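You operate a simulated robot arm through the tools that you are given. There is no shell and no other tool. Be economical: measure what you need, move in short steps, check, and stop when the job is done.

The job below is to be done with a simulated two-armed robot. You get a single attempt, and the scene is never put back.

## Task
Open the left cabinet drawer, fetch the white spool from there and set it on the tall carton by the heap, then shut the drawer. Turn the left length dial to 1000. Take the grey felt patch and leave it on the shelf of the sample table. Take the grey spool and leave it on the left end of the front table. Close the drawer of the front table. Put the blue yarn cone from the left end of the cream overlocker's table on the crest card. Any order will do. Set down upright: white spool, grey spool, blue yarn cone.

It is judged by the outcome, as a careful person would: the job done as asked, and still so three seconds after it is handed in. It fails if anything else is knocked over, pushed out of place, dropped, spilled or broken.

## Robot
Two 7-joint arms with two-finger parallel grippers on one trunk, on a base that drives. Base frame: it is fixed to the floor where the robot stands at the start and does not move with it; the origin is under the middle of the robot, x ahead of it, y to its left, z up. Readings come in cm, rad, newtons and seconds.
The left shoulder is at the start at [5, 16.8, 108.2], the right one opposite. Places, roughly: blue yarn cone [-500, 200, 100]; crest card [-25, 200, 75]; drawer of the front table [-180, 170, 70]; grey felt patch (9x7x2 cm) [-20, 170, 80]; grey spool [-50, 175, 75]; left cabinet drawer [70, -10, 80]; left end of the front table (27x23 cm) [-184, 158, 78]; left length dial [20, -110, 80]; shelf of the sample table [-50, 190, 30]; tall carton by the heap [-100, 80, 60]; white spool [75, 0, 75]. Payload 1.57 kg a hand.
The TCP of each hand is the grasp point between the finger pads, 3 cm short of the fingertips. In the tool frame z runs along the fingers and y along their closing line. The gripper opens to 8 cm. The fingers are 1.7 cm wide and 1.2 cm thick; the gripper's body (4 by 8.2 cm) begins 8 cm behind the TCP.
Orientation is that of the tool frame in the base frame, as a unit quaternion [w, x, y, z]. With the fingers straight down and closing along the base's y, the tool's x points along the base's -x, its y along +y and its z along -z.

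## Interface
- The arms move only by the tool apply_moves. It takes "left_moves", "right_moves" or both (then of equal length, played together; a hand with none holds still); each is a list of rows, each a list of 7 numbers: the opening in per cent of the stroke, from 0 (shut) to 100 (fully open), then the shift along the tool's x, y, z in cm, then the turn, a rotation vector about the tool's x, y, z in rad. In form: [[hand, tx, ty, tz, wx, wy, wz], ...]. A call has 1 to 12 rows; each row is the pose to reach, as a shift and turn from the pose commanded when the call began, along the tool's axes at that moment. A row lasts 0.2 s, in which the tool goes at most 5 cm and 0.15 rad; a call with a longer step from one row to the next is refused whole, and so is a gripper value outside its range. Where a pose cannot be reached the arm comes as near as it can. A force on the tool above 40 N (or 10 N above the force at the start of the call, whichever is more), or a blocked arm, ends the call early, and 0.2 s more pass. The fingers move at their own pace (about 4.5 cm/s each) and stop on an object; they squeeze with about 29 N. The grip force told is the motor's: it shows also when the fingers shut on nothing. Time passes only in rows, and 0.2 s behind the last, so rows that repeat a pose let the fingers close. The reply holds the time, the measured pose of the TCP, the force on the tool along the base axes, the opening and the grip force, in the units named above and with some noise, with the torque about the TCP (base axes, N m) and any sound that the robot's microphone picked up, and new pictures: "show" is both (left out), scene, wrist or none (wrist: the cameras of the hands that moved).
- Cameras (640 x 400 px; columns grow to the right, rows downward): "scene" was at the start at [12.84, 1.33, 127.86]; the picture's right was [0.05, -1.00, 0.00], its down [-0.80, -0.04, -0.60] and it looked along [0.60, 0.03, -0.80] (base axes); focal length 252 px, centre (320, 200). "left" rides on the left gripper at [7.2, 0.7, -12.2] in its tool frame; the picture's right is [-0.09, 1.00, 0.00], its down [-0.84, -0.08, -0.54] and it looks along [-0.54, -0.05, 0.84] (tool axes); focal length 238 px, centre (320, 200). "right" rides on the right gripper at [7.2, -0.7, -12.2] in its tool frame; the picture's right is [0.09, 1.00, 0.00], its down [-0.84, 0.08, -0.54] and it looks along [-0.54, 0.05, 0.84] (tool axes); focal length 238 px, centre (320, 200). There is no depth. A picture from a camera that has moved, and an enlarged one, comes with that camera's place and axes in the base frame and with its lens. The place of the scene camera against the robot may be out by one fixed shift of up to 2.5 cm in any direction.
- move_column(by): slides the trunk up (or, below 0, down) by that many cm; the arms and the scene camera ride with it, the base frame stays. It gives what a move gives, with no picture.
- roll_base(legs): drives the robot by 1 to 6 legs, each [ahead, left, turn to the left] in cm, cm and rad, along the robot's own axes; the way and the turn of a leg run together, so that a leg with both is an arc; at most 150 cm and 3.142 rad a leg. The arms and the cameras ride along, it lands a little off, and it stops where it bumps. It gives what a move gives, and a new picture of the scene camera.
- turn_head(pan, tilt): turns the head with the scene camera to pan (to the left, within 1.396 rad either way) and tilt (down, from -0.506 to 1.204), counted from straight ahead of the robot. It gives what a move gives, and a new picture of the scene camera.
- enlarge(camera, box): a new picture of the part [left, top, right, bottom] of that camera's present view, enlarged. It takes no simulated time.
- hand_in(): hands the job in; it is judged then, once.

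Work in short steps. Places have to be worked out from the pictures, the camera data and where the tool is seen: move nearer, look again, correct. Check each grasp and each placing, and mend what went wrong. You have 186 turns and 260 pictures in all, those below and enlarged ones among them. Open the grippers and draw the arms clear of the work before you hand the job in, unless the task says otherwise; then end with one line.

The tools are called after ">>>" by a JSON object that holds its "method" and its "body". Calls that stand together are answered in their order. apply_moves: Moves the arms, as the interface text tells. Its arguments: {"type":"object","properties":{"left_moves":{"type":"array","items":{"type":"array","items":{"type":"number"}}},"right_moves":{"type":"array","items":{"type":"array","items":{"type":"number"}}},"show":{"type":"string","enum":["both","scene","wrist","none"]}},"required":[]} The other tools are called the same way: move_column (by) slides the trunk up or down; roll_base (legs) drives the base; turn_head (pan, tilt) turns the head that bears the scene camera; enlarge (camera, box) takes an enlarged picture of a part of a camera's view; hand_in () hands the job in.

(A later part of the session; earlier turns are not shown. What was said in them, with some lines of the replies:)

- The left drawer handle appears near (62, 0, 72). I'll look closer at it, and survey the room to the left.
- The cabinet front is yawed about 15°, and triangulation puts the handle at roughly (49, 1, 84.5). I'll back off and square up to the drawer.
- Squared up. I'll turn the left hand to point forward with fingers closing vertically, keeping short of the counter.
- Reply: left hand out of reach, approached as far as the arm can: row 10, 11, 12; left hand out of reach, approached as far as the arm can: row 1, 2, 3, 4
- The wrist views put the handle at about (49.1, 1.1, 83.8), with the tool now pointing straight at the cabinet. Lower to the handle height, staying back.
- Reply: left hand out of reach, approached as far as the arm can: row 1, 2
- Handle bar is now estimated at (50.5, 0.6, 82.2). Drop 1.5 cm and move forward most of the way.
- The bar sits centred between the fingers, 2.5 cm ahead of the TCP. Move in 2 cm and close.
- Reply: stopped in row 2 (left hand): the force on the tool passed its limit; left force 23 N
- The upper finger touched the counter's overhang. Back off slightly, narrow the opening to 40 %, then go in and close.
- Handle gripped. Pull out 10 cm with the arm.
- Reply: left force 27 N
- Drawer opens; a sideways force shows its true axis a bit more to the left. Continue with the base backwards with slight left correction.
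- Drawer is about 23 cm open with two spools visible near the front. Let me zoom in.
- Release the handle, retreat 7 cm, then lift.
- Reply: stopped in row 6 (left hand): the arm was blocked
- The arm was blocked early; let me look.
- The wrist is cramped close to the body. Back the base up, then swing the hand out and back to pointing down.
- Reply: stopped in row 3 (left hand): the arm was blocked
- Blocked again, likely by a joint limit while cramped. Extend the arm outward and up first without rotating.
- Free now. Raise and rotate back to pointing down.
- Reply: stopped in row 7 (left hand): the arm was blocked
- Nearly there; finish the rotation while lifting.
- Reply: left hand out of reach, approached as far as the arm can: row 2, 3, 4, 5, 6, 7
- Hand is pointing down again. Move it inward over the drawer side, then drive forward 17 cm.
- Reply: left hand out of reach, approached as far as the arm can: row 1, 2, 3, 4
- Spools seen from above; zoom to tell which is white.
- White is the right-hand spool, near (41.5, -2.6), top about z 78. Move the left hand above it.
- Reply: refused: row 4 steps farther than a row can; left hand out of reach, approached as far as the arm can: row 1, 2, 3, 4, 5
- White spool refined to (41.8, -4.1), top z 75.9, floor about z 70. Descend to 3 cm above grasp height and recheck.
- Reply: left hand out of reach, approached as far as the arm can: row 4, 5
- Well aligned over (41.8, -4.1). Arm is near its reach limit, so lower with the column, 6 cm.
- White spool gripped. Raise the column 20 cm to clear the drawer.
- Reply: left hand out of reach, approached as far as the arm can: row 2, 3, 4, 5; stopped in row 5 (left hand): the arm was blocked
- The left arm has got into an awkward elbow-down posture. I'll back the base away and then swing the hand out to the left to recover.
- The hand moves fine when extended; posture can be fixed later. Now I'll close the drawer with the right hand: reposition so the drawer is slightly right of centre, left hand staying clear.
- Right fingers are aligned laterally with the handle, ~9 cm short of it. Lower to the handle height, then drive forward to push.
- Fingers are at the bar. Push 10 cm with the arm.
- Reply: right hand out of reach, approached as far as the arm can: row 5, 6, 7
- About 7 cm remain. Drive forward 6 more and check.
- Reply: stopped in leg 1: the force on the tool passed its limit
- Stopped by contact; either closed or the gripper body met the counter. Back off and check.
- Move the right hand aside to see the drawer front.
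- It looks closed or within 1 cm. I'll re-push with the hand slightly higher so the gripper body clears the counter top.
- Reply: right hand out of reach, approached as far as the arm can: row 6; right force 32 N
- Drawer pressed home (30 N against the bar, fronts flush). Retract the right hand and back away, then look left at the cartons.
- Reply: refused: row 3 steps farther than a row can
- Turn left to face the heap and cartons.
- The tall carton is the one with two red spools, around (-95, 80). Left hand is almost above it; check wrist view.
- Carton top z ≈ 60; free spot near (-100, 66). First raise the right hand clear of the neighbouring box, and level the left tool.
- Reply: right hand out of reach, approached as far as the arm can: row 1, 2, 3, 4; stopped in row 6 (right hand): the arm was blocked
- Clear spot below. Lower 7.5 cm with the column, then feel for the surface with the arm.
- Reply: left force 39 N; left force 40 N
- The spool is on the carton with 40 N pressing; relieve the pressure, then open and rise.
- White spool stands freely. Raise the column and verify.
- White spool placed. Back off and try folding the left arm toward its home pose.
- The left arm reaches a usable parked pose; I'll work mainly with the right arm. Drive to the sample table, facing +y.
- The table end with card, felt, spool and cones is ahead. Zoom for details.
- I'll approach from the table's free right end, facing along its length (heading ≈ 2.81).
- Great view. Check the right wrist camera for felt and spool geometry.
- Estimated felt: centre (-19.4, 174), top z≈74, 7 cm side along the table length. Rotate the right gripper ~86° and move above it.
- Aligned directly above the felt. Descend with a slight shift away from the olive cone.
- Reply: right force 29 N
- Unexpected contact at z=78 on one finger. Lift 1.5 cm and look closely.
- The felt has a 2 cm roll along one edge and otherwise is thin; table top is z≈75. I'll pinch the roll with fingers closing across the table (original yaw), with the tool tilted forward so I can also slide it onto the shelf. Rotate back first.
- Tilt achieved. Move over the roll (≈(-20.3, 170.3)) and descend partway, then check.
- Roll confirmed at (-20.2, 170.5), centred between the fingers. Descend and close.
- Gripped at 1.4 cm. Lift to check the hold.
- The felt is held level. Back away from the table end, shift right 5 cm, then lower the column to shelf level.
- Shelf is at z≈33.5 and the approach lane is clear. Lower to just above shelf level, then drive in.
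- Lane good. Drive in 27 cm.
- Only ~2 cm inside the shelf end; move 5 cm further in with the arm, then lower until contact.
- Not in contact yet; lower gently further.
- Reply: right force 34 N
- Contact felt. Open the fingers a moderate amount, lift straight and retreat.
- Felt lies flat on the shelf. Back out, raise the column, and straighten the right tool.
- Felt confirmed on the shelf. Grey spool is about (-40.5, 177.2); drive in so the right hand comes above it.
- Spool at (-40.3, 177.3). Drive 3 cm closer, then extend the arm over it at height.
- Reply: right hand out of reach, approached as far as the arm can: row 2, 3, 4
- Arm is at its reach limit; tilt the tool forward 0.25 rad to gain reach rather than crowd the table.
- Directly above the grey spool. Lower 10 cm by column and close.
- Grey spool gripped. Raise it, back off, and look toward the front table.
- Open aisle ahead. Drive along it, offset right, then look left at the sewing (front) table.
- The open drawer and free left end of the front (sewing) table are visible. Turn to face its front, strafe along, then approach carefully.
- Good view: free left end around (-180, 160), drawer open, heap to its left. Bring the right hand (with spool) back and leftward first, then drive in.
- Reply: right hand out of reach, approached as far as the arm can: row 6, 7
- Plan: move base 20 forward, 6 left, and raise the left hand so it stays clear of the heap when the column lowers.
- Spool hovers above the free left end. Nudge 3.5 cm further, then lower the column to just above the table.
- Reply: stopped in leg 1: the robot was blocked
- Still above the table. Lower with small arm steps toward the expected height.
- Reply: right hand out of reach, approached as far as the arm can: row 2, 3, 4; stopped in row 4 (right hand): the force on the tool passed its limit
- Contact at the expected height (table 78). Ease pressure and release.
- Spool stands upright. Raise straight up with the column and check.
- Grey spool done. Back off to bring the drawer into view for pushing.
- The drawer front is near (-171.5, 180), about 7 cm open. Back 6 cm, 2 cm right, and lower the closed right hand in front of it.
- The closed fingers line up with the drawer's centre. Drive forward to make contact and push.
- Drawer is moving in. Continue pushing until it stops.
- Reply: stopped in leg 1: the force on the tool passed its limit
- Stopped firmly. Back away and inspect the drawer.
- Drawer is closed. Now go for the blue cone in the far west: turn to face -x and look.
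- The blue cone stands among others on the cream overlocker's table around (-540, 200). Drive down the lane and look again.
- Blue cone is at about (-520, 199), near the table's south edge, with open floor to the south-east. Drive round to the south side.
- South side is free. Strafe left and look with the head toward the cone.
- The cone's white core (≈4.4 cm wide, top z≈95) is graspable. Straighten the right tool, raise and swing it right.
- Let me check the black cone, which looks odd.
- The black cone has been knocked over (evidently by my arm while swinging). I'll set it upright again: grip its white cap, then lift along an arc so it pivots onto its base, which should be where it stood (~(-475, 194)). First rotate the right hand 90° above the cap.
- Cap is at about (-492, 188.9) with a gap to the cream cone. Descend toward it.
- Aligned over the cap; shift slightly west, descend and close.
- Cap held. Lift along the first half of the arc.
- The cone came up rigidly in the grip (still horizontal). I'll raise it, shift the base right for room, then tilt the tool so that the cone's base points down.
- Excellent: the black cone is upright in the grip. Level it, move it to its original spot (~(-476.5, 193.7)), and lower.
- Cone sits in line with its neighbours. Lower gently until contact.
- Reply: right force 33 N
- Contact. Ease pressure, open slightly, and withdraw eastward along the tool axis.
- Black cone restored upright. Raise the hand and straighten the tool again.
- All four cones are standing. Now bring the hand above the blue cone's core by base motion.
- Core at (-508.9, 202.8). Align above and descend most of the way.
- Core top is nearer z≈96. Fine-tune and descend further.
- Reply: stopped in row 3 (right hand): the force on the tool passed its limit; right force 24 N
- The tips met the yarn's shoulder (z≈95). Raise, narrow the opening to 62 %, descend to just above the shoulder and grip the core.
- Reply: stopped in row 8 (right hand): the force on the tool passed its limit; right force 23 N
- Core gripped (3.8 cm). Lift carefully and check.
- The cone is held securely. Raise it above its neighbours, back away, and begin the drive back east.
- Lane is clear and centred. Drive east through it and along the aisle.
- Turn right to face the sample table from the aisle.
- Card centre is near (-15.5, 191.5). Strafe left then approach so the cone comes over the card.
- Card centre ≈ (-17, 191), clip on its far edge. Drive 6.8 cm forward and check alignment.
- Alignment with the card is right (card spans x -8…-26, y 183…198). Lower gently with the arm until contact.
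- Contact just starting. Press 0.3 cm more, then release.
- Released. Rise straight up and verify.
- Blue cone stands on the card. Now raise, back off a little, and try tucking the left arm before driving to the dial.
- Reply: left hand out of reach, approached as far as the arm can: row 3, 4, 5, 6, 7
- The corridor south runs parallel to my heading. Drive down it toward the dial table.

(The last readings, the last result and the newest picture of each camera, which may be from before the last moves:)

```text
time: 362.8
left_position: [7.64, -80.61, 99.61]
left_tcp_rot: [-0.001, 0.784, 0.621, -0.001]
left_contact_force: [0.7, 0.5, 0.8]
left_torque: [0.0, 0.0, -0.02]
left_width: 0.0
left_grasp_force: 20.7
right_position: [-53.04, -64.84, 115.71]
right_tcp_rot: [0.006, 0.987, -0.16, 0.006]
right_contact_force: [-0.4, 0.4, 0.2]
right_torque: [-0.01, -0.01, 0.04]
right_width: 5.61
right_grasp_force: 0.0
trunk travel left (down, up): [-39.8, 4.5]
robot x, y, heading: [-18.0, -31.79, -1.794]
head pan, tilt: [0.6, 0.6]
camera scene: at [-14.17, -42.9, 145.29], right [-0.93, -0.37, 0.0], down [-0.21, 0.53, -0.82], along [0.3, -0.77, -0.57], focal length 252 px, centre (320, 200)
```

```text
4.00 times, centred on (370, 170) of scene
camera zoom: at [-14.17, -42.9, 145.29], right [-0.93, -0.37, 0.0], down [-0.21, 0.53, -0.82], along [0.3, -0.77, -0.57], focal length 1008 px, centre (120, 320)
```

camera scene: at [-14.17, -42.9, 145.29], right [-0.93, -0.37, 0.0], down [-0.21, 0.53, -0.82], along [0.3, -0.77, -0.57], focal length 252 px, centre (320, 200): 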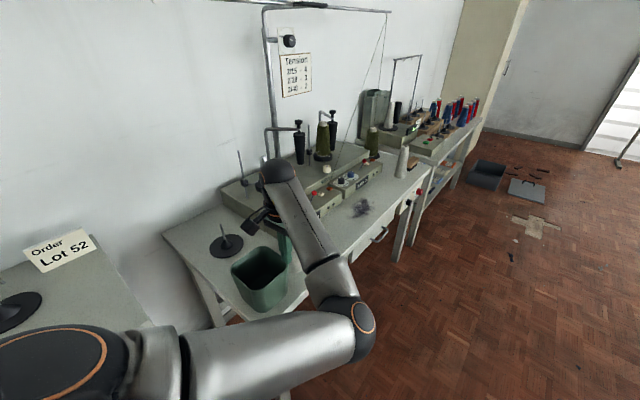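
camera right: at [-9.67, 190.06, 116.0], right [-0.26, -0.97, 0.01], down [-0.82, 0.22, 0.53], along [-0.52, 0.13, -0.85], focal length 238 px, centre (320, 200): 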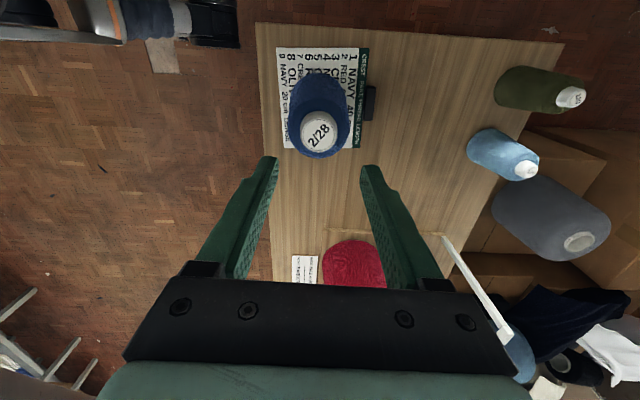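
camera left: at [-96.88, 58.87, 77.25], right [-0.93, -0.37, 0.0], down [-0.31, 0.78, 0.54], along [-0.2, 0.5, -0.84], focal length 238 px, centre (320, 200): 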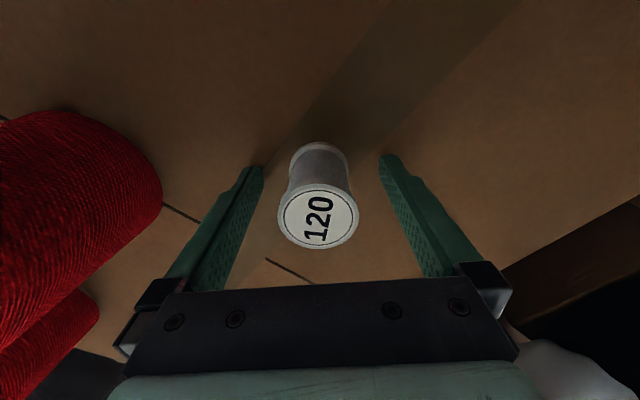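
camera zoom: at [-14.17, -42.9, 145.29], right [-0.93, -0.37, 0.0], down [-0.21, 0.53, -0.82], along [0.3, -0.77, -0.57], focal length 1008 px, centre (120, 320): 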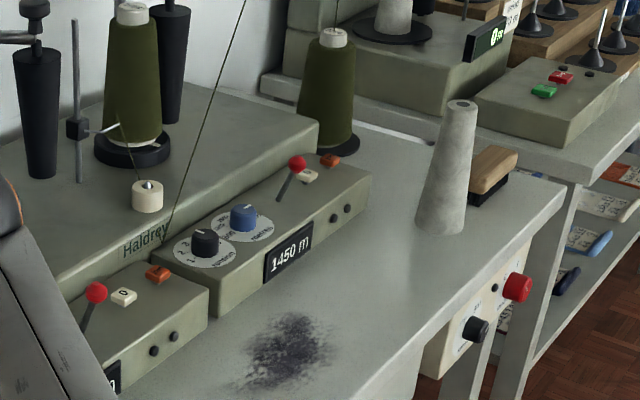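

Two stations with dials; the left one is hidden by my arm. Move west, then turn to face the table.

>>> {"method": "roll_base", "body": {"legs": [[0, -45, 0], [75, 0, 0], [0, 0, 1.56]]}}

>>> {"method": "turn_head", "body": {"pan": 0, "tilt": 0.6}}

```text
time: 372.9
left_position: [-28.9, -69.58, 99.48]
left_tcp_rot: [-0.001, 0.119, 0.993, -0.001]
left_contact_force: [0.9, -0.3, 0.1]
left_torque: [0.01, 0.01, 0.02]
left_width: 0.01
left_grasp_force: 21.6
right_position: [-45.22, -130.07, 115.54]
right_tcp_rot: [0.001, 0.814, 0.581, 0.008]
right_contact_force: [0.8, 0.2, -0.3]
right_torque: [-0.05, -0.04, -0.02]
right_width: 5.58
right_grasp_force: 0.1
trunk travel left (down, up): [-39.8, 4.5]
robot x, y, heading: [-77.64, -94.48, -0.236]
head pan, tilt: [0.6, 0.6]
camera scene: at [-64.33, -91.51, 145.29], right [0.36, -0.93, 0.0], down [-0.53, -0.2, -0.83], along [0.77, 0.3, -0.56], focal length 252 px, centre (320, 200)
```

scene: 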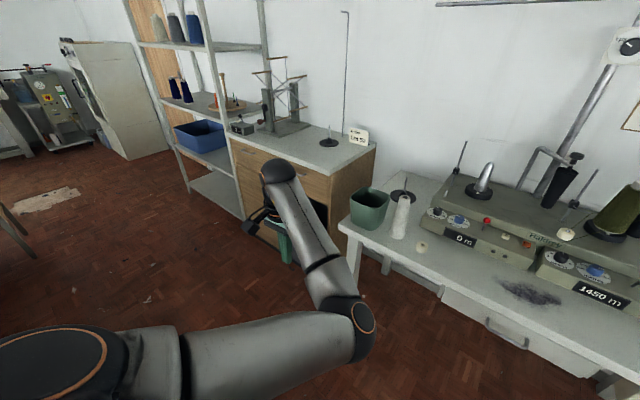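

```text
time: 373.9
left_position: [-28.77, -69.46, 99.44]
left_tcp_rot: [0.0, 0.118, 0.993, -0.001]
left_contact_force: [-0.1, 0.0, -0.2]
left_torque: [-0.02, 0.0, -0.01]
left_width: 0.0
left_grasp_force: 21.2
right_position: [-45.14, -130.26, 115.69]
right_tcp_rot: [0.001, 0.813, 0.582, 0.009]
right_contact_force: [0.2, 0.1, 0.1]
right_torque: [-0.04, 0.01, 0.0]
right_width: 5.6
right_grasp_force: 0.1
trunk travel left (down, up): [-39.8, 4.5]
robot x, y, heading: [-77.83, -94.67, -0.232]
head pan, tilt: [0.0, 0.6]
camera scene: at [-63.98, -96.73, 145.29], right [-0.23, -0.97, 0.0], down [-0.55, 0.13, -0.83], along [0.8, -0.19, -0.56], focal length 252 px, centre (320, 200)
```

scene: 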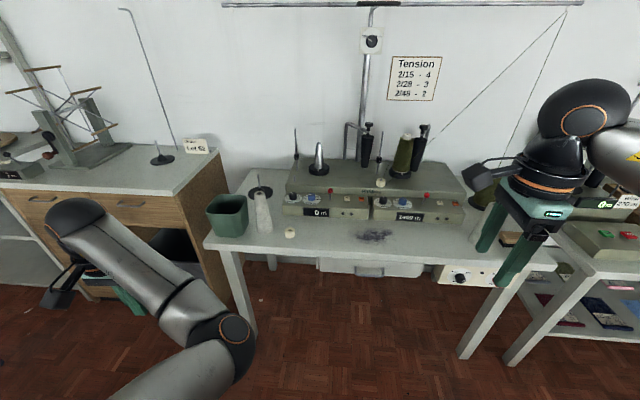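

Excellent view; the left station displays "0 m". Zoom on its dials.

>>> {"method": "enlarge", "body": {"camera": "scene", "box": [265, 170, 393, 250]}}

```text
5.00 times, centred on (329, 210) of scene
camera zoom: at [-63.98, -96.73, 145.29], right [-0.23, -0.97, 0.0], down [-0.55, 0.13, -0.83], along [0.8, -0.19, -0.56], focal length 1260 px, centre (275, 150)
```

zoom: 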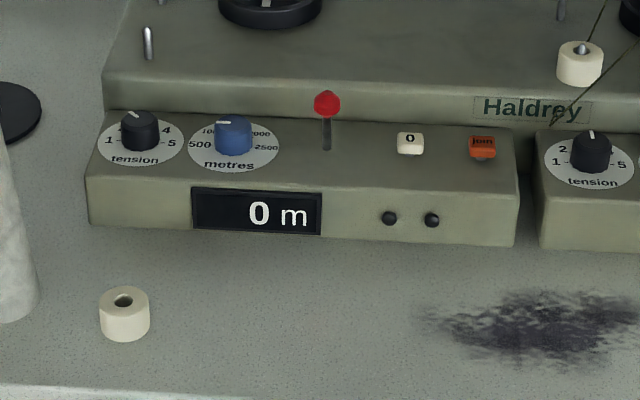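

The blue "metres" knob of the left station is the target, near (21, -113). First raise the left arm back to its high posture so its elbow clears the table.

>>> {"method": "apply_moves", "body": {"left_moves": [[0, 0, 3, -3, 0, 0, 0], [0, 0, 6, -7, 0, 0, 0], [0, 0, 9, -11, 0, 0, 0], [0, 0, 11, -15, 0, 0, 0], [0, 0, 12, -19, 0, 0, 0], [0, 0, 12, -23, 0, 0, 0]], "right_moves": [[40, 0, 0, 0, 0, 0, 0], [40, 0, 0, 0, 0, 0, 0], [40, 0, 0, 0, 0, 0, 0], [40, 0, 0, 0, 0, 0, 0], [40, 0, 0, 0, 0, 0, 0], [40, 0, 0, 0, 0, 0, 0]], "show": "scene"}}

```text
time: 375.3
left_position: [-26.0, -57.86, 122.36]
left_tcp_rot: [0.001, 0.119, 0.993, 0.0]
left_contact_force: [-0.3, -0.3, 0.4]
left_torque: [0.0, -0.01, -0.01]
left_width: 0.0
left_grasp_force: 21.3
right_position: [-45.1, -130.22, 115.66]
right_tcp_rot: [0.002, 0.814, 0.581, 0.009]
right_contact_force: [-0.6, -0.4, -0.2]
right_torque: [-0.03, -0.02, 0.0]
right_width: 3.2
right_grasp_force: 0.0
trunk travel left (down, up): [-39.8, 4.5]
robot x, y, heading: [-78.22, -94.65, -0.232]
head pan, tilt: [0.0, 0.6]
camera scene: at [-64.05, -96.76, 145.29], right [-0.23, -0.97, 0.0], down [-0.55, 0.13, -0.83], along [0.8, -0.19, -0.56], focal length 252 px, centre (320, 200)
```

scene: 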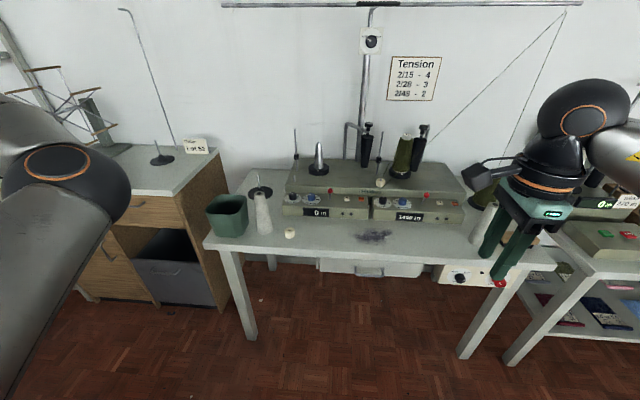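

Rotate the right tool back to its standard yaw (closing sideways), then drive closer to view the dial from above.

>>> {"method": "apply_moves", "body": {"right_moves": [[60, 0, 0, 0, 0, 0, -0.14], [60, 0, 0, 0, 0, 0, -0.28], [60, 0, 0, 0, 0, 0, -0.42], [60, 0, 0, 0, 0, 0, -0.56], [60, 0, 0, 0, 0, 0, -0.7], [60, 0, 0, 0, 0, 0, -0.84], [60, 0, 0, 0, 0, 0, -0.98], [60, 0, 0, 0, 0, 0, -1.12], [60, 0, 0, 0, 0, 0, -1.26], [60, 0, 0, 0, 0, 0, -1.4], [60, 0, 0, 0, 0, 0, -1.54], [60, 0, 0, 0, 0, 0, -1.67]], "show": "none"}}

>>> {"method": "roll_base", "body": {"legs": [[0, -6, 0], [40, 0, 0]]}}

>>> {"method": "enlarge", "body": {"camera": "right", "box": [0, 0, 640, 400]}}

```text
time: 377.9
left_position: [-25.83, -57.81, 122.35]
left_tcp_rot: [0.001, 0.118, 0.993, -0.001]
left_contact_force: [0.1, -0.5, 0.9]
left_torque: [-0.01, 0.04, -0.01]
left_width: 0.01
left_grasp_force: 21.8
right_position: [-45.24, -130.14, 115.75]
right_tcp_rot: [0.007, 0.114, 0.993, 0.005]
right_contact_force: [0.3, 0.9, 0.8]
right_torque: [0.0, -0.01, 0.0]
right_width: 4.78
right_grasp_force: 0.1
trunk travel left (down, up): [-39.8, 4.5]
robot x, y, heading: [-77.96, -94.39, -0.235]
head pan, tilt: [0.0, 0.6]
```

```text
time: 381.0
left_position: [11.66, -72.55, 122.34]
left_tcp_rot: [0.0, 0.117, 0.993, -0.001]
left_contact_force: [0.2, 0.8, 0.1]
left_torque: [0.01, 0.0, 0.0]
left_width: 0.0
left_grasp_force: 21.0
right_position: [-7.51, -144.94, 115.56]
right_tcp_rot: [0.007, 0.113, 0.994, 0.005]
right_contact_force: [0.6, 0.7, 0.0]
right_torque: [-0.02, 0.03, 0.04]
right_width: 4.79
right_grasp_force: 0.0
trunk travel left (down, up): [-39.8, 4.5]
robot x, y, heading: [-39.98, -109.58, -0.226]
head pan, tilt: [0.0, 0.6]
camera scene: at [-26.35, -111.61, 145.28], right [-0.23, -0.97, 0.0], down [-0.55, 0.13, -0.82], along [0.8, -0.19, -0.57], focal length 252 px, centre (320, 200)
```

scene: 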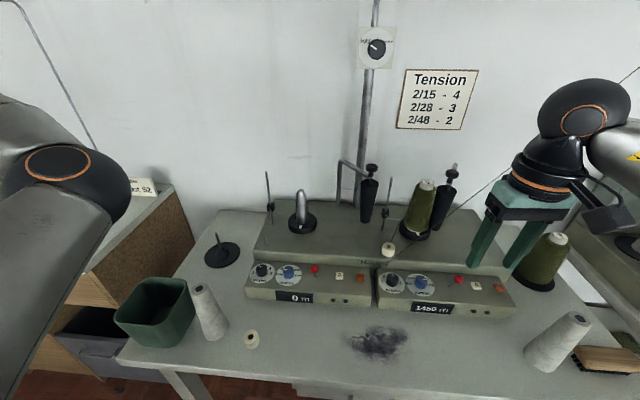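

```text
1.00 times, centred on (320, 200) of right (not enlarged: the box is as wide or as high as the picture)
camera zoom: at [-14.78, -144.2, 127.8], right [0.13, 0.99, 0.01], down [0.82, -0.12, 0.55], along [0.55, -0.06, -0.83], focal length 238 px, centre (320, 200)
```

zoom: 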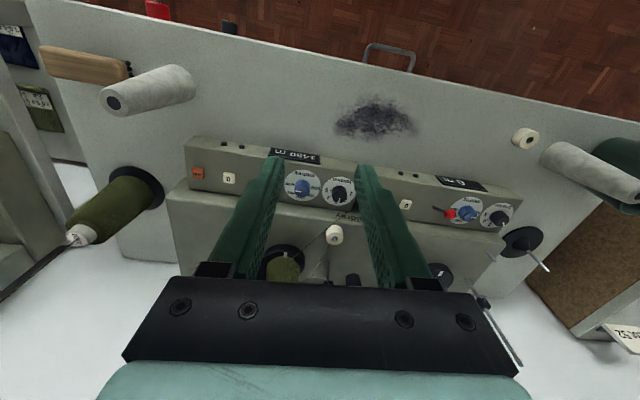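

Knob located at about (23, -114, 84.5). Strafe left 17 cm, forward 4 cm, then move the right hand over it.

>>> {"method": "roll_base", "body": {"legs": [[0, 17, 0], [4, 0, 0]]}}

>>> {"method": "apply_moves", "body": {"right_moves": [[60, -3, 3, 0, 0, 0, 0], [60, -6, 6, 0, 0, 0, 0], [60, -9, 9, 0, 0, 0, 0], [60, -12, 12, 0, 0, 0, 0], [60, -15, 15, 0, 0, 0, 0], [60, -15, 15, 0, 0, 0, 0]], "show": "both"}}

```text
time: 382.9
left_position: [19.24, -57.01, 122.34]
left_tcp_rot: [0.0, 0.117, 0.993, -0.002]
left_contact_force: [0.7, -0.4, -0.3]
left_torque: [-0.01, 0.05, -0.01]
left_width: 0.03
left_grasp_force: 21.9
right_position: [0.34, -129.37, 115.6]
right_tcp_rot: [0.007, 0.112, 0.994, 0.005]
right_contact_force: [1.0, 0.5, -0.1]
right_torque: [0.0, 0.06, 0.02]
right_width: 4.79
right_grasp_force: 0.1
trunk travel left (down, up): [-39.8, 4.5]
robot x, y, heading: [-32.68, -93.97, -0.226]
head pan, tilt: [0.0, 0.6]
camera scene: at [-18.62, -96.03, 145.27], right [-0.22, -0.97, 0.0], down [-0.55, 0.13, -0.82], along [0.8, -0.19, -0.57], focal length 252 px, centre (320, 200)
```

scene: 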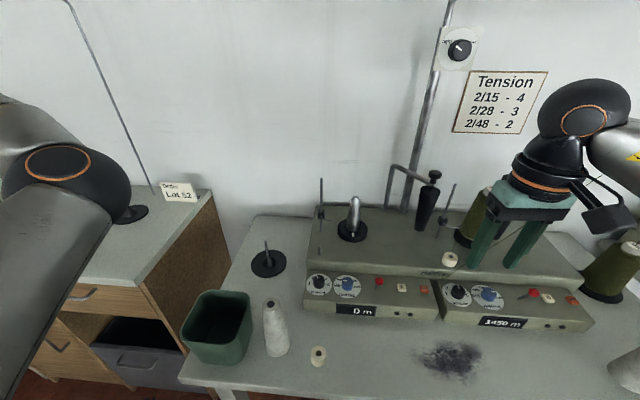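

```text
time: 384.3
left_position: [19.11, -57.09, 122.58]
left_tcp_rot: [0.0, 0.116, 0.993, -0.001]
left_contact_force: [0.5, -0.5, -0.8]
left_torque: [0.03, 0.01, -0.06]
left_width: 0.01
left_grasp_force: 20.8
right_position: [18.07, -118.08, 116.1]
right_tcp_rot: [0.008, 0.113, 0.994, 0.005]
right_contact_force: [-0.1, -0.1, 0.1]
right_torque: [-0.02, -0.02, -0.01]
right_width: 4.77
right_grasp_force: 0.0
trunk travel left (down, up): [-39.8, 4.5]
robot x, y, heading: [-32.56, -94.45, -0.228]
head pan, tilt: [0.0, 0.6]
camera scene: at [-18.81, -96.1, 145.29], right [-0.22, -0.97, 0.0], down [-0.55, 0.13, -0.83], along [0.8, -0.19, -0.56], focal length 252 px, centre (320, 200)
camera right: at [10.81, -117.37, 128.28], right [0.13, 0.99, 0.01], down [0.82, -0.12, 0.55], along [0.55, -0.06, -0.83], focal length 238 px, centre (320, 200)
```

scene: 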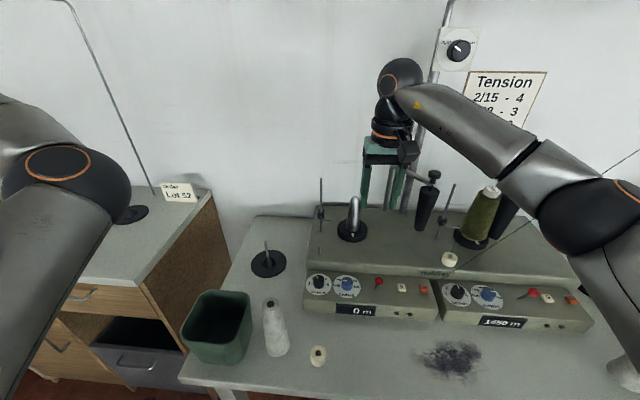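
right: 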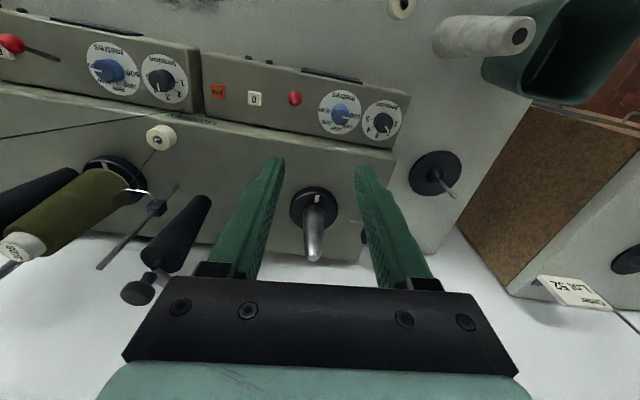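

>>> {"method": "enlarge", "body": {"camera": "right", "box": [300, 80, 428, 160]}}

>>> {"method": "enlarge", "body": {"camera": "scene", "box": [300, 260, 396, 320]}}

```text
5.00 times, centred on (364, 120) of right
camera zoom: at [10.81, -117.37, 128.28], right [0.13, 0.99, 0.01], down [0.82, -0.12, 0.55], along [0.55, -0.06, -0.83], focal length 1192 px, centre (100, 600)
```

zoom: 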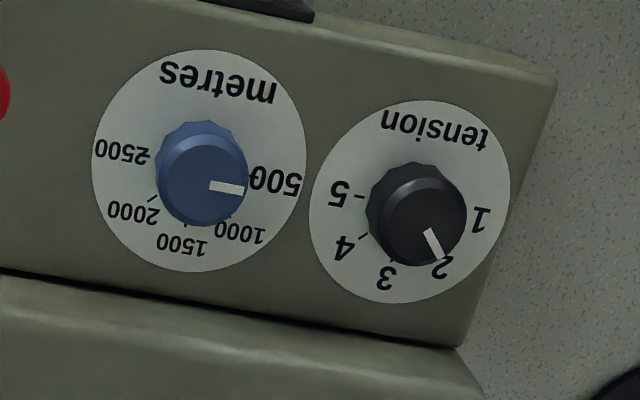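

```text
6.67 times, centred on (348, 290) of scene
camera zoom: at [-18.81, -96.1, 145.29], right [-0.22, -0.97, 0.0], down [-0.55, 0.13, -0.83], along [0.8, -0.19, -0.56], focal length 1681 px, centre (133, -400)
```

zoom: 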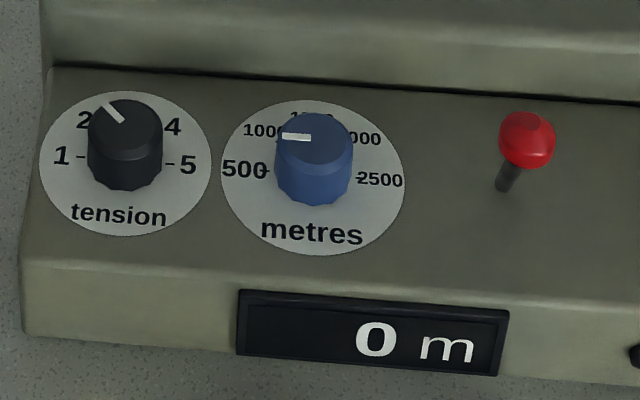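

The dial points to 500; 1000 is 45° clockwise. Move above the knob (22.2, -114.5) and lower.

>>> {"method": "apply_moves", "body": {"right_moves": [[60, -1.6, 2.2, 0, 0, 0, 0], [60, -3.2, 4.4, 0, 0, 0, 0], [60, -3.2, 4.4, 3, 0, 0, 0], [60, -3.2, 4.4, 6, 0, 0, 0], [60, -3.2, 4.4, 6, 0, 0, 0]], "show": "none"}}

>>> {"method": "move_column", "body": {"by": -14}}

>>> {"method": "enlarge", "body": {"camera": "right", "box": [160, 50, 480, 250]}}

```text
time: 385.5
left_position: [19.15, -56.96, 122.44]
left_tcp_rot: [-0.001, 0.116, 0.993, -0.001]
left_contact_force: [-0.1, 0.0, 1.3]
left_torque: [-0.02, -0.01, -0.02]
left_width: 0.01
left_grasp_force: 21.7
right_position: [22.13, -114.34, 110.15]
right_tcp_rot: [0.007, 0.112, 0.994, 0.005]
right_contact_force: [-0.1, -0.2, -0.4]
right_torque: [0.01, 0.0, 0.01]
right_width: 4.83
right_grasp_force: 0.1
trunk travel left (down, up): [-39.8, 4.5]
robot x, y, heading: [-33.13, -93.8, -0.227]
head pan, tilt: [0.0, 0.6]
```

```text
time: 387.2
left_position: [19.12, -57.03, 108.45]
left_tcp_rot: [0.0, 0.115, 0.993, 0.0]
left_contact_force: [-0.7, 0.2, -0.4]
left_torque: [-0.03, 0.03, -0.04]
left_width: 0.0
left_grasp_force: 21.0
right_position: [22.08, -114.44, 96.23]
right_tcp_rot: [0.007, 0.112, 0.994, 0.005]
right_contact_force: [-0.2, -0.1, -0.3]
right_torque: [0.0, 0.01, -0.01]
right_width: 4.8
right_grasp_force: 0.1
trunk travel left (down, up): [-25.8, 18.5]
robot x, y, heading: [-32.86, -94.0, -0.228]
head pan, tilt: [0.0, 0.6]
```

```text
2.00 times, centred on (320, 150) of right
camera zoom: at [14.74, -113.64, 108.35], right [0.13, 0.99, 0.01], down [0.82, -0.12, 0.55], along [0.55, -0.06, -0.83], focal length 477 px, centre (320, 300)
```

zoom: 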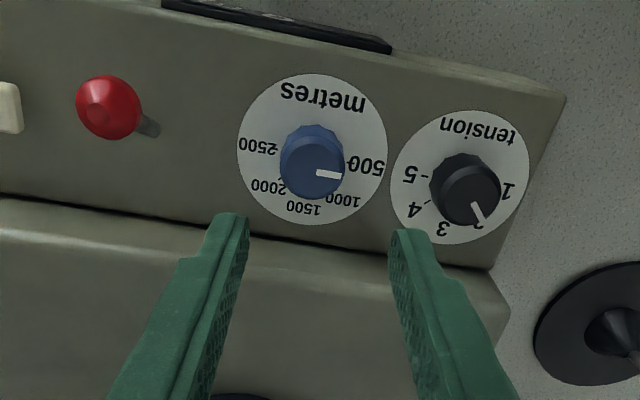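

Knob centred. Lower 9.3 cm via column.

>>> {"method": "move_column", "body": {"by": -9.3}}

>>> {"method": "enlarge", "body": {"camera": "right", "box": [160, 50, 480, 250]}}

```text
time: 388.5
left_position: [19.26, -56.82, 99.2]
left_tcp_rot: [0.0, 0.116, 0.993, 0.0]
left_contact_force: [-0.5, -0.5, -0.4]
left_torque: [-0.01, -0.01, -0.01]
left_width: 0.0
left_grasp_force: 21.7
right_position: [22.09, -114.24, 87.04]
right_tcp_rot: [0.008, 0.113, 0.994, 0.005]
right_contact_force: [-0.6, 0.2, 0.0]
right_torque: [0.02, 0.01, 0.04]
right_width: 4.81
right_grasp_force: 0.0
trunk travel left (down, up): [-16.5, 27.8]
robot x, y, heading: [-32.8, -93.87, -0.228]
head pan, tilt: [0.0, 0.6]
```

```text
2.00 times, centred on (320, 150) of right
camera zoom: at [14.74, -113.64, 99.05], right [0.13, 0.99, 0.01], down [0.82, -0.12, 0.55], along [0.55, -0.06, -0.83], focal length 477 px, centre (320, 300)
```

zoom: 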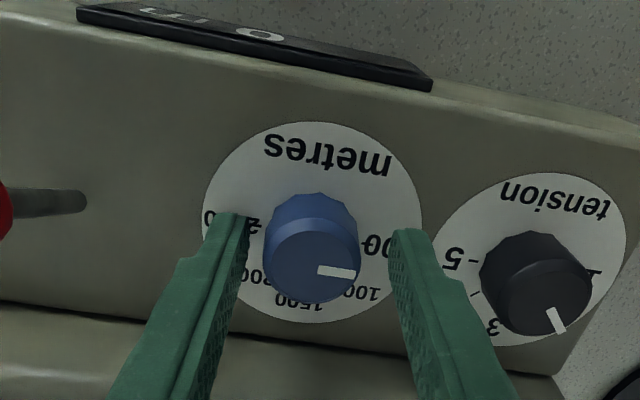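

Lower another 0.6 cm, grip, and turn clockwise 45°.

>>> {"method": "apply_moves", "body": {"right_moves": [[60, 0, -0.3, 0.3, 0, 0, 0], [60, 0, -0.3, 0.6, 0, 0, 0], [0, 0, -0.3, 0.6, 0, 0, 0], [0, 0, -0.3, 0.6, 0, 0, 0], [0, 0, -0.3, 0.6, 0, 0, 0]], "show": "wrist"}}

```text
time: 389.7
left_position: [18.97, -56.83, 99.14]
left_tcp_rot: [0.002, 0.116, 0.993, -0.001]
left_contact_force: [-0.2, 0.0, -1.2]
left_torque: [0.01, 0.01, 0.0]
left_width: 0.01
left_grasp_force: 21.4
right_position: [22.1, -114.62, 86.6]
right_tcp_rot: [0.01, 0.112, 0.994, 0.006]
right_contact_force: [2.5, -8.3, 23.2]
right_torque: [-0.64, 0.05, 0.0]
right_width: 3.16
right_grasp_force: 31.6
trunk travel left (down, up): [-16.5, 27.8]
robot x, y, heading: [-32.61, -94.31, -0.226]
head pan, tilt: [0.0, 0.6]
camera right: at [14.59, -113.92, 98.65], right [0.13, 0.99, 0.01], down [0.82, -0.12, 0.56], along [0.56, -0.06, -0.83], focal length 238 px, centre (320, 200)
```

right: 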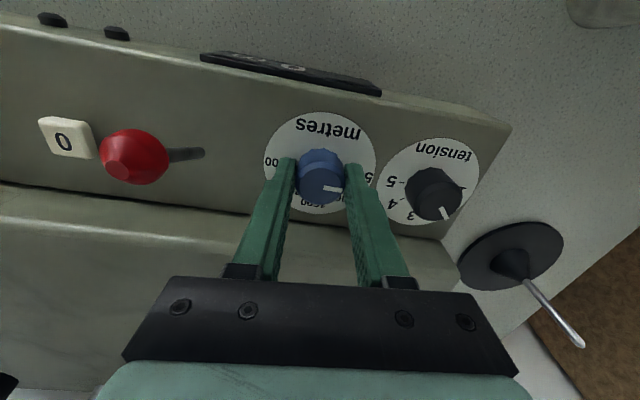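

>>> {"method": "apply_moves", "body": {"right_moves": [[0, 0, 0, -0.2, 0, 0, 0], [0, 0, 0, -0.2, 0, 0, 0.1], [0, 0, 0, -0.2, 0, 0, 0.2], [0, 0, 0, -0.2, 0, 0, 0.3], [0, 0, 0, -0.2, 0, 0, 0.4], [0, 0, 0, -0.2, 0, 0, 0.5], [0, 0, 0, -0.2, 0, 0, 0.6], [0, 0, 0, -0.2, 0, 0, 0.7], [0, 0, 0, -0.2, 0, 0, 0.785], [0, 0, 0, -0.2, 0, 0, 0.785]], "show": "wrist"}}

>>> {"method": "enlarge", "body": {"camera": "scene", "box": [280, 200, 440, 300]}}

```text
time: 391.9
left_position: [19.14, -56.86, 99.02]
left_tcp_rot: [-0.001, 0.116, 0.993, -0.002]
left_contact_force: [0.3, 0.5, -0.1]
left_torque: [0.03, -0.01, 0.02]
left_width: 0.0
left_grasp_force: 21.0
right_position: [22.11, -114.64, 86.54]
right_tcp_rot: [0.005, 0.485, 0.874, 0.008]
right_contact_force: [14.9, -0.3, 14.3]
right_torque: [-0.97, -0.49, -0.05]
right_width: 3.15
right_grasp_force: 40.2
trunk travel left (down, up): [-16.5, 27.8]
robot x, y, heading: [-32.7, -94.18, -0.228]
head pan, tilt: [0.0, 0.6]
camera right: at [17.47, -109.08, 98.77], right [0.8, 0.6, 0.02], down [0.5, -0.67, 0.55], along [0.34, -0.42, -0.84], focal length 238 px, centre (320, 200)
```

right: 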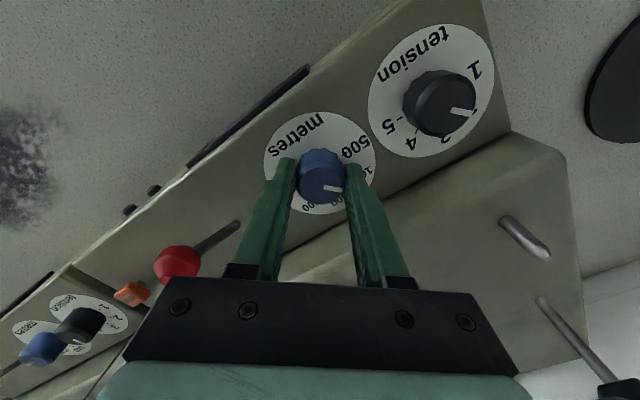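

```text
4.00 times, centred on (360, 250) of scene
camera zoom: at [-18.76, -95.96, 121.99], right [-0.22, -0.97, 0.0], down [-0.55, 0.13, -0.83], along [0.8, -0.19, -0.56], focal length 1008 px, centre (160, 0)
```

zoom: 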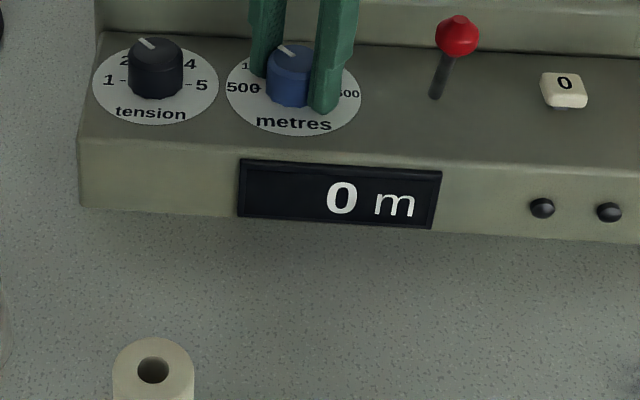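

The knob followed. Release and lift to verify the pointer.

>>> {"method": "apply_moves", "body": {"right_moves": [[20, 0, 0, -0.3, 0, 0, 0.785], [50, 0, 0, -0.4, 0, 0, 0], [60, 0, 0, -0.4, 0, 0, 0], [60, 0, 0, -3, 0, 0, 0], [60, 0, 0, -7, 0, 0, 0]], "show": "none"}}

```text
refused: row 1 steps farther than a row can; nothing moved
```

>>> {"method": "apply_moves", "body": {"right_moves": [[20, 0, 0, -0.1, 0, 0, 0], [50, 0, 0, -0.2, 0, 0, 0], [60, 0, 0, -0.3, 0, 0, 0], [60, 0, 0, -0.3, 0, 0, 0], [60, 0, 0, -3, 0, 0, 0], [60, 0, 0, -7, 0, 0, 0], [60, 0, 0, -10, 0, 0, 0]], "show": "none"}}

>>> {"method": "enlarge", "body": {"camera": "right", "box": [240, 40, 400, 140]}}

>>> {"method": "enlarge", "body": {"camera": "scene", "box": [320, 195, 400, 245]}}

```text
time: 393.5
left_position: [19.14, -56.87, 99.01]
left_tcp_rot: [-0.001, 0.115, 0.993, -0.002]
left_contact_force: [0.8, 0.3, -0.5]
left_torque: [0.01, -0.05, -0.01]
left_width: 0.02
left_grasp_force: 21.6
right_position: [21.93, -114.93, 96.66]
right_tcp_rot: [0.004, 0.484, 0.875, 0.007]
right_contact_force: [0.2, 0.0, 0.0]
right_torque: [-0.02, -0.01, -0.01]
right_width: 4.8
right_grasp_force: 0.0
trunk travel left (down, up): [-16.5, 27.8]
robot x, y, heading: [-32.67, -94.57, -0.225]
head pan, tilt: [0.0, 0.6]
```

```text
4.00 times, centred on (320, 90) of right
camera zoom: at [17.39, -109.36, 108.86], right [0.79, 0.61, 0.02], down [0.5, -0.67, 0.54], along [0.34, -0.42, -0.84], focal length 953 px, centre (320, 640)
```

zoom: 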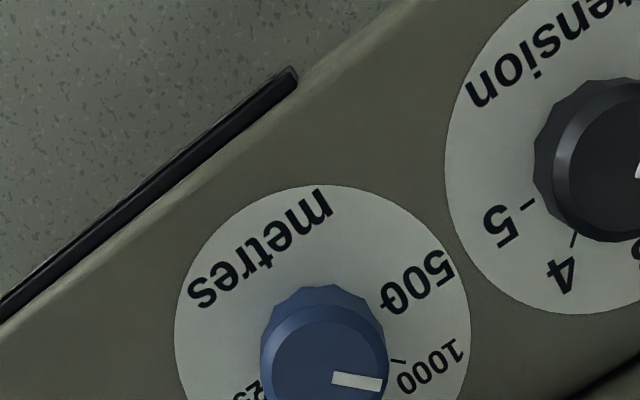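

```text
8.00 times, centred on (360, 220) of scene
camera zoom: at [-18.78, -96.0, 121.99], right [-0.22, -0.97, 0.0], down [-0.55, 0.13, -0.83], along [0.8, -0.19, -0.56], focal length 2017 px, centre (0, 40)
```

zoom: 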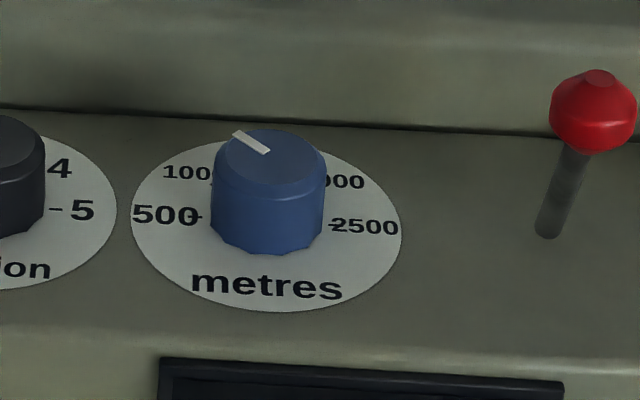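

Close check of the pointer versus the 1000 tick.

>>> {"method": "enlarge", "body": {"camera": "right", "box": [272, 80, 368, 140]}}

>>> {"method": "enlarge", "body": {"camera": "right", "box": [272, 105, 368, 165]}}

```text
6.67 times, centred on (320, 110) of right
camera zoom: at [17.39, -109.36, 108.86], right [0.79, 0.61, 0.02], down [0.5, -0.67, 0.54], along [0.34, -0.42, -0.84], focal length 1589 px, centre (320, 800)
```

zoom: 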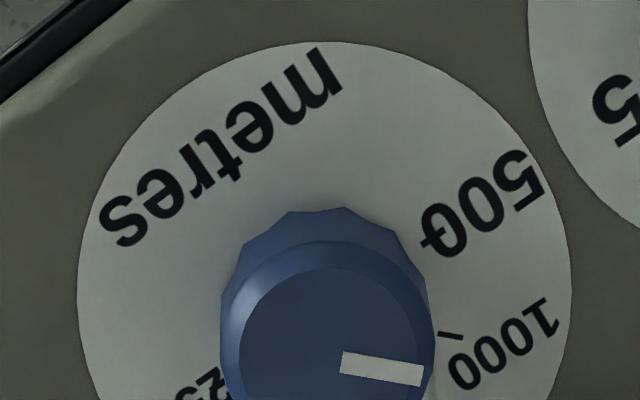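

```text
6.67 times, centred on (320, 135) of right
camera zoom: at [17.39, -109.36, 108.86], right [0.79, 0.61, 0.02], down [0.5, -0.67, 0.54], along [0.34, -0.42, -0.84], focal length 1589 px, centre (320, 633)
```

zoom: 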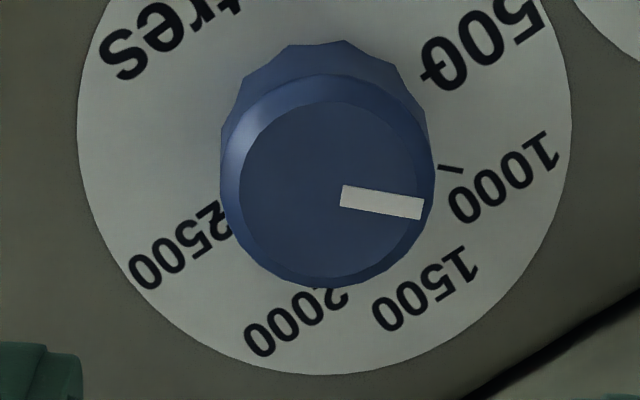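

The pointer lines up with the 1000 tick (within ~1–2°). Now raise, back off, and open both grippers.

>>> {"method": "move_column", "body": {"by": 18}}

>>> {"method": "roll_base", "body": {"legs": [[-45, 0, 0]]}}

>>> {"method": "apply_moves", "body": {"left_moves": [[50, 0, 0, 0, 0, 0, 0], [100, 0, 0, 0, 0, 0, 0], [100, 0, 0, 0, 0, 0, 0], [100, 0, 0, 0, 0, 0, 0], [100, 0, 0, 0, 0, 0, 0]], "right_moves": [[100, 0, 0, 0, 0, 0, 0], [100, 0, 0, 0, 0, 0, 0], [100, 0, 0, 0, 0, 0, 0], [100, 0, 0, 0, 0, 0, 0], [100, 0, 0, 0, 0, 0, 0]], "show": "scene"}}

>>> {"method": "turn_head", "body": {"pan": 0.9, "tilt": 0.55}}

```text
time: 395.5
left_position: [19.1, -56.9, 117.02]
left_tcp_rot: [0.0, 0.116, 0.993, -0.002]
left_contact_force: [0.1, -0.4, -0.7]
left_torque: [-0.01, -0.02, -0.01]
left_width: 0.0
left_grasp_force: 21.4
right_position: [22.04, -114.87, 114.57]
right_tcp_rot: [0.004, 0.484, 0.875, 0.008]
right_contact_force: [0.7, -0.1, 0.4]
right_torque: [0.03, 0.01, 0.02]
right_width: 4.8
right_grasp_force: 0.0
trunk travel left (down, up): [-34.5, 9.8]
robot x, y, heading: [-32.54, -93.92, -0.229]
head pan, tilt: [0.0, 0.6]
```

```text
time: 398.1
left_position: [-24.24, -46.88, 117.18]
left_tcp_rot: [0.0, 0.113, 0.994, -0.001]
left_contact_force: [0.2, 0.3, 0.2]
left_torque: [0.0, -0.01, 0.0]
left_width: 0.0
left_grasp_force: 21.2
right_position: [-21.12, -104.71, 114.57]
right_tcp_rot: [0.003, 0.482, 0.876, 0.008]
right_contact_force: [-0.9, 0.0, -0.3]
right_torque: [-0.01, -0.01, 0.01]
right_width: 4.8
right_grasp_force: 0.0
trunk travel left (down, up): [-34.5, 9.8]
robot x, y, heading: [-75.93, -84.31, -0.224]
head pan, tilt: [0.0, 0.6]
camera scene: at [-61.93, -86.12, 140.0], right [-0.22, -0.98, 0.0], down [-0.55, 0.12, -0.83], along [0.81, -0.18, -0.56], focal length 252 px, centre (320, 200)
```

scene: 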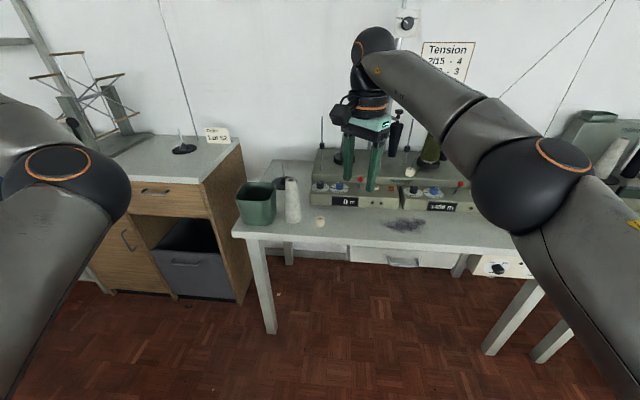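

```text
time: 399.4
left_position: [-24.23, -46.72, 117.18]
left_tcp_rot: [0.001, 0.114, 0.993, -0.001]
left_contact_force: [0.5, 1.1, -0.8]
left_torque: [-0.01, 0.01, 0.02]
left_width: 7.98
left_grasp_force: 0.0
right_position: [-21.09, -104.78, 114.47]
right_tcp_rot: [0.004, 0.482, 0.876, 0.007]
right_contact_force: [0.8, -0.2, -0.3]
right_torque: [-0.02, 0.0, 0.0]
right_width: 7.98
right_grasp_force: 0.1
trunk travel left (down, up): [-34.5, 9.8]
robot x, y, heading: [-75.72, -84.17, -0.219]
head pan, tilt: [0.0, 0.6]
camera scene: at [-61.88, -86.13, 139.99], right [-0.22, -0.98, 0.0], down [-0.55, 0.12, -0.83], along [0.81, -0.18, -0.56], focal length 252 px, centre (320, 200)
```

scene: 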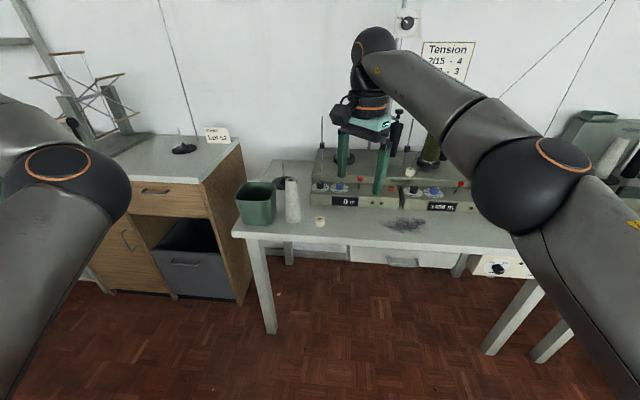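

```text
time: 400.6
left_position: [-24.28, -46.83, 117.1]
left_tcp_rot: [0.0, 0.114, 0.993, -0.002]
left_contact_force: [0.0, 1.0, -1.4]
left_torque: [-0.01, -0.03, 0.01]
left_width: 8.03
left_grasp_force: 0.1
right_position: [-21.06, -104.92, 114.63]
right_tcp_rot: [0.003, 0.482, 0.876, 0.008]
right_contact_force: [0.5, -0.1, 0.1]
right_torque: [0.01, -0.01, -0.01]
right_width: 8.0
right_grasp_force: 0.1
trunk travel left (down, up): [-34.5, 9.8]
robot x, y, heading: [-75.69, -84.28, -0.222]
head pan, tilt: [0.901, 0.55]
camera scene: at [-63.51, -78.56, 140.44], right [0.63, -0.78, 0.0], down [-0.41, -0.33, -0.85], along [0.66, 0.54, -0.52], focal length 252 px, centre (320, 200)
```

scene: 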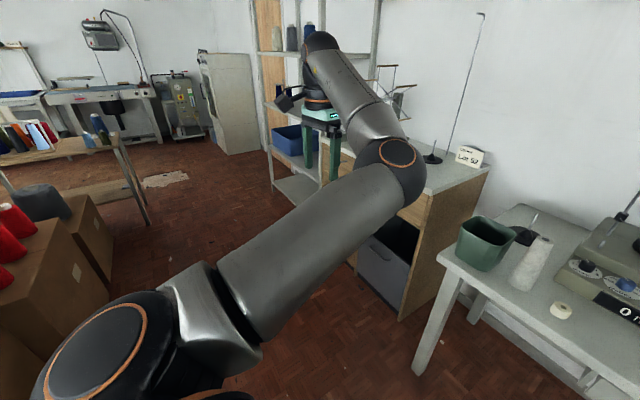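

One last check on the white spool on the carton.

>>> {"method": "turn_head", "body": {"pan": 1.39, "tilt": 0.45}}

>>> {"method": "enlarge", "body": {"camera": "scene", "box": [0, 120, 240, 270]}}

```text
time: 401.5
left_position: [-24.21, -46.93, 117.14]
left_tcp_rot: [0.0, 0.113, 0.994, -0.002]
left_contact_force: [-0.2, 0.3, 0.6]
left_torque: [0.01, 0.04, 0.02]
left_width: 7.98
left_grasp_force: 0.0
right_position: [-21.05, -104.8, 114.48]
right_tcp_rot: [0.004, 0.482, 0.876, 0.008]
right_contact_force: [0.6, -0.5, 0.2]
right_torque: [0.01, -0.01, 0.02]
right_width: 8.0
right_grasp_force: 0.0
trunk travel left (down, up): [-34.5, 9.8]
robot x, y, heading: [-75.98, -84.02, -0.223]
head pan, tilt: [1.389, 0.45]
camera scene: at [-66.9, -75.74, 141.34], right [0.92, -0.39, 0.0], down [-0.17, -0.4, -0.9], along [0.35, 0.83, -0.44], focal length 252 px, centre (320, 200)
```

scene: 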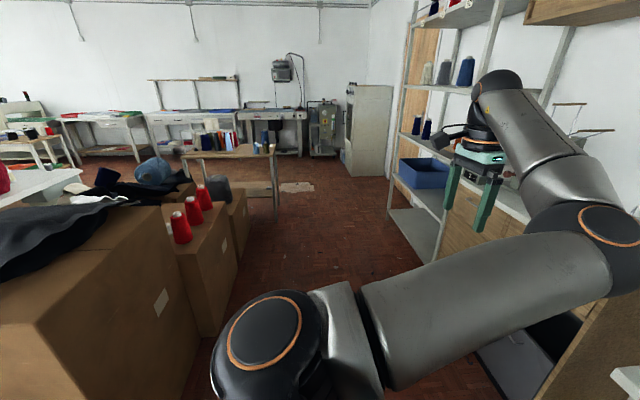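

```text
2.67 times, centred on (120, 195) of scene
camera zoom: at [-66.9, -75.74, 141.34], right [0.92, -0.39, 0.0], down [-0.17, -0.4, -0.9], along [0.35, 0.83, -0.44], focal length 672 px, centre (853, 213)
```

zoom: 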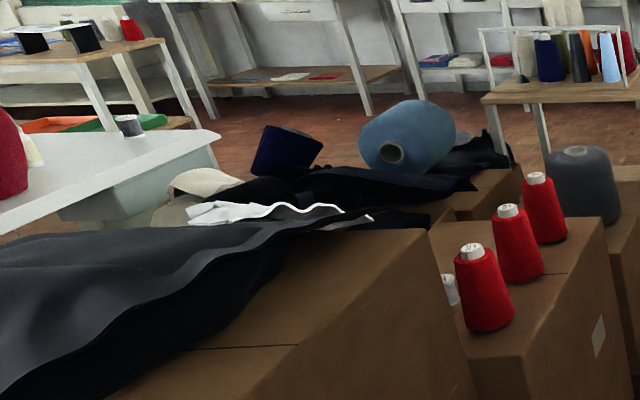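

The white spool stands on the carton behind the red cones, the grey spool is upright on the front table, and both arms are clear. Handing in.

>>> {"method": "hand_in", "body": {}}

```text
The job is handed in.
```

All the steps are done and handed in, but I knocked over a black cone on the overlocker's table and stood it back up close to, though maybe not exactly on, its old spot. The base also bumped something once beside the front table; I saw nothing displaced there.
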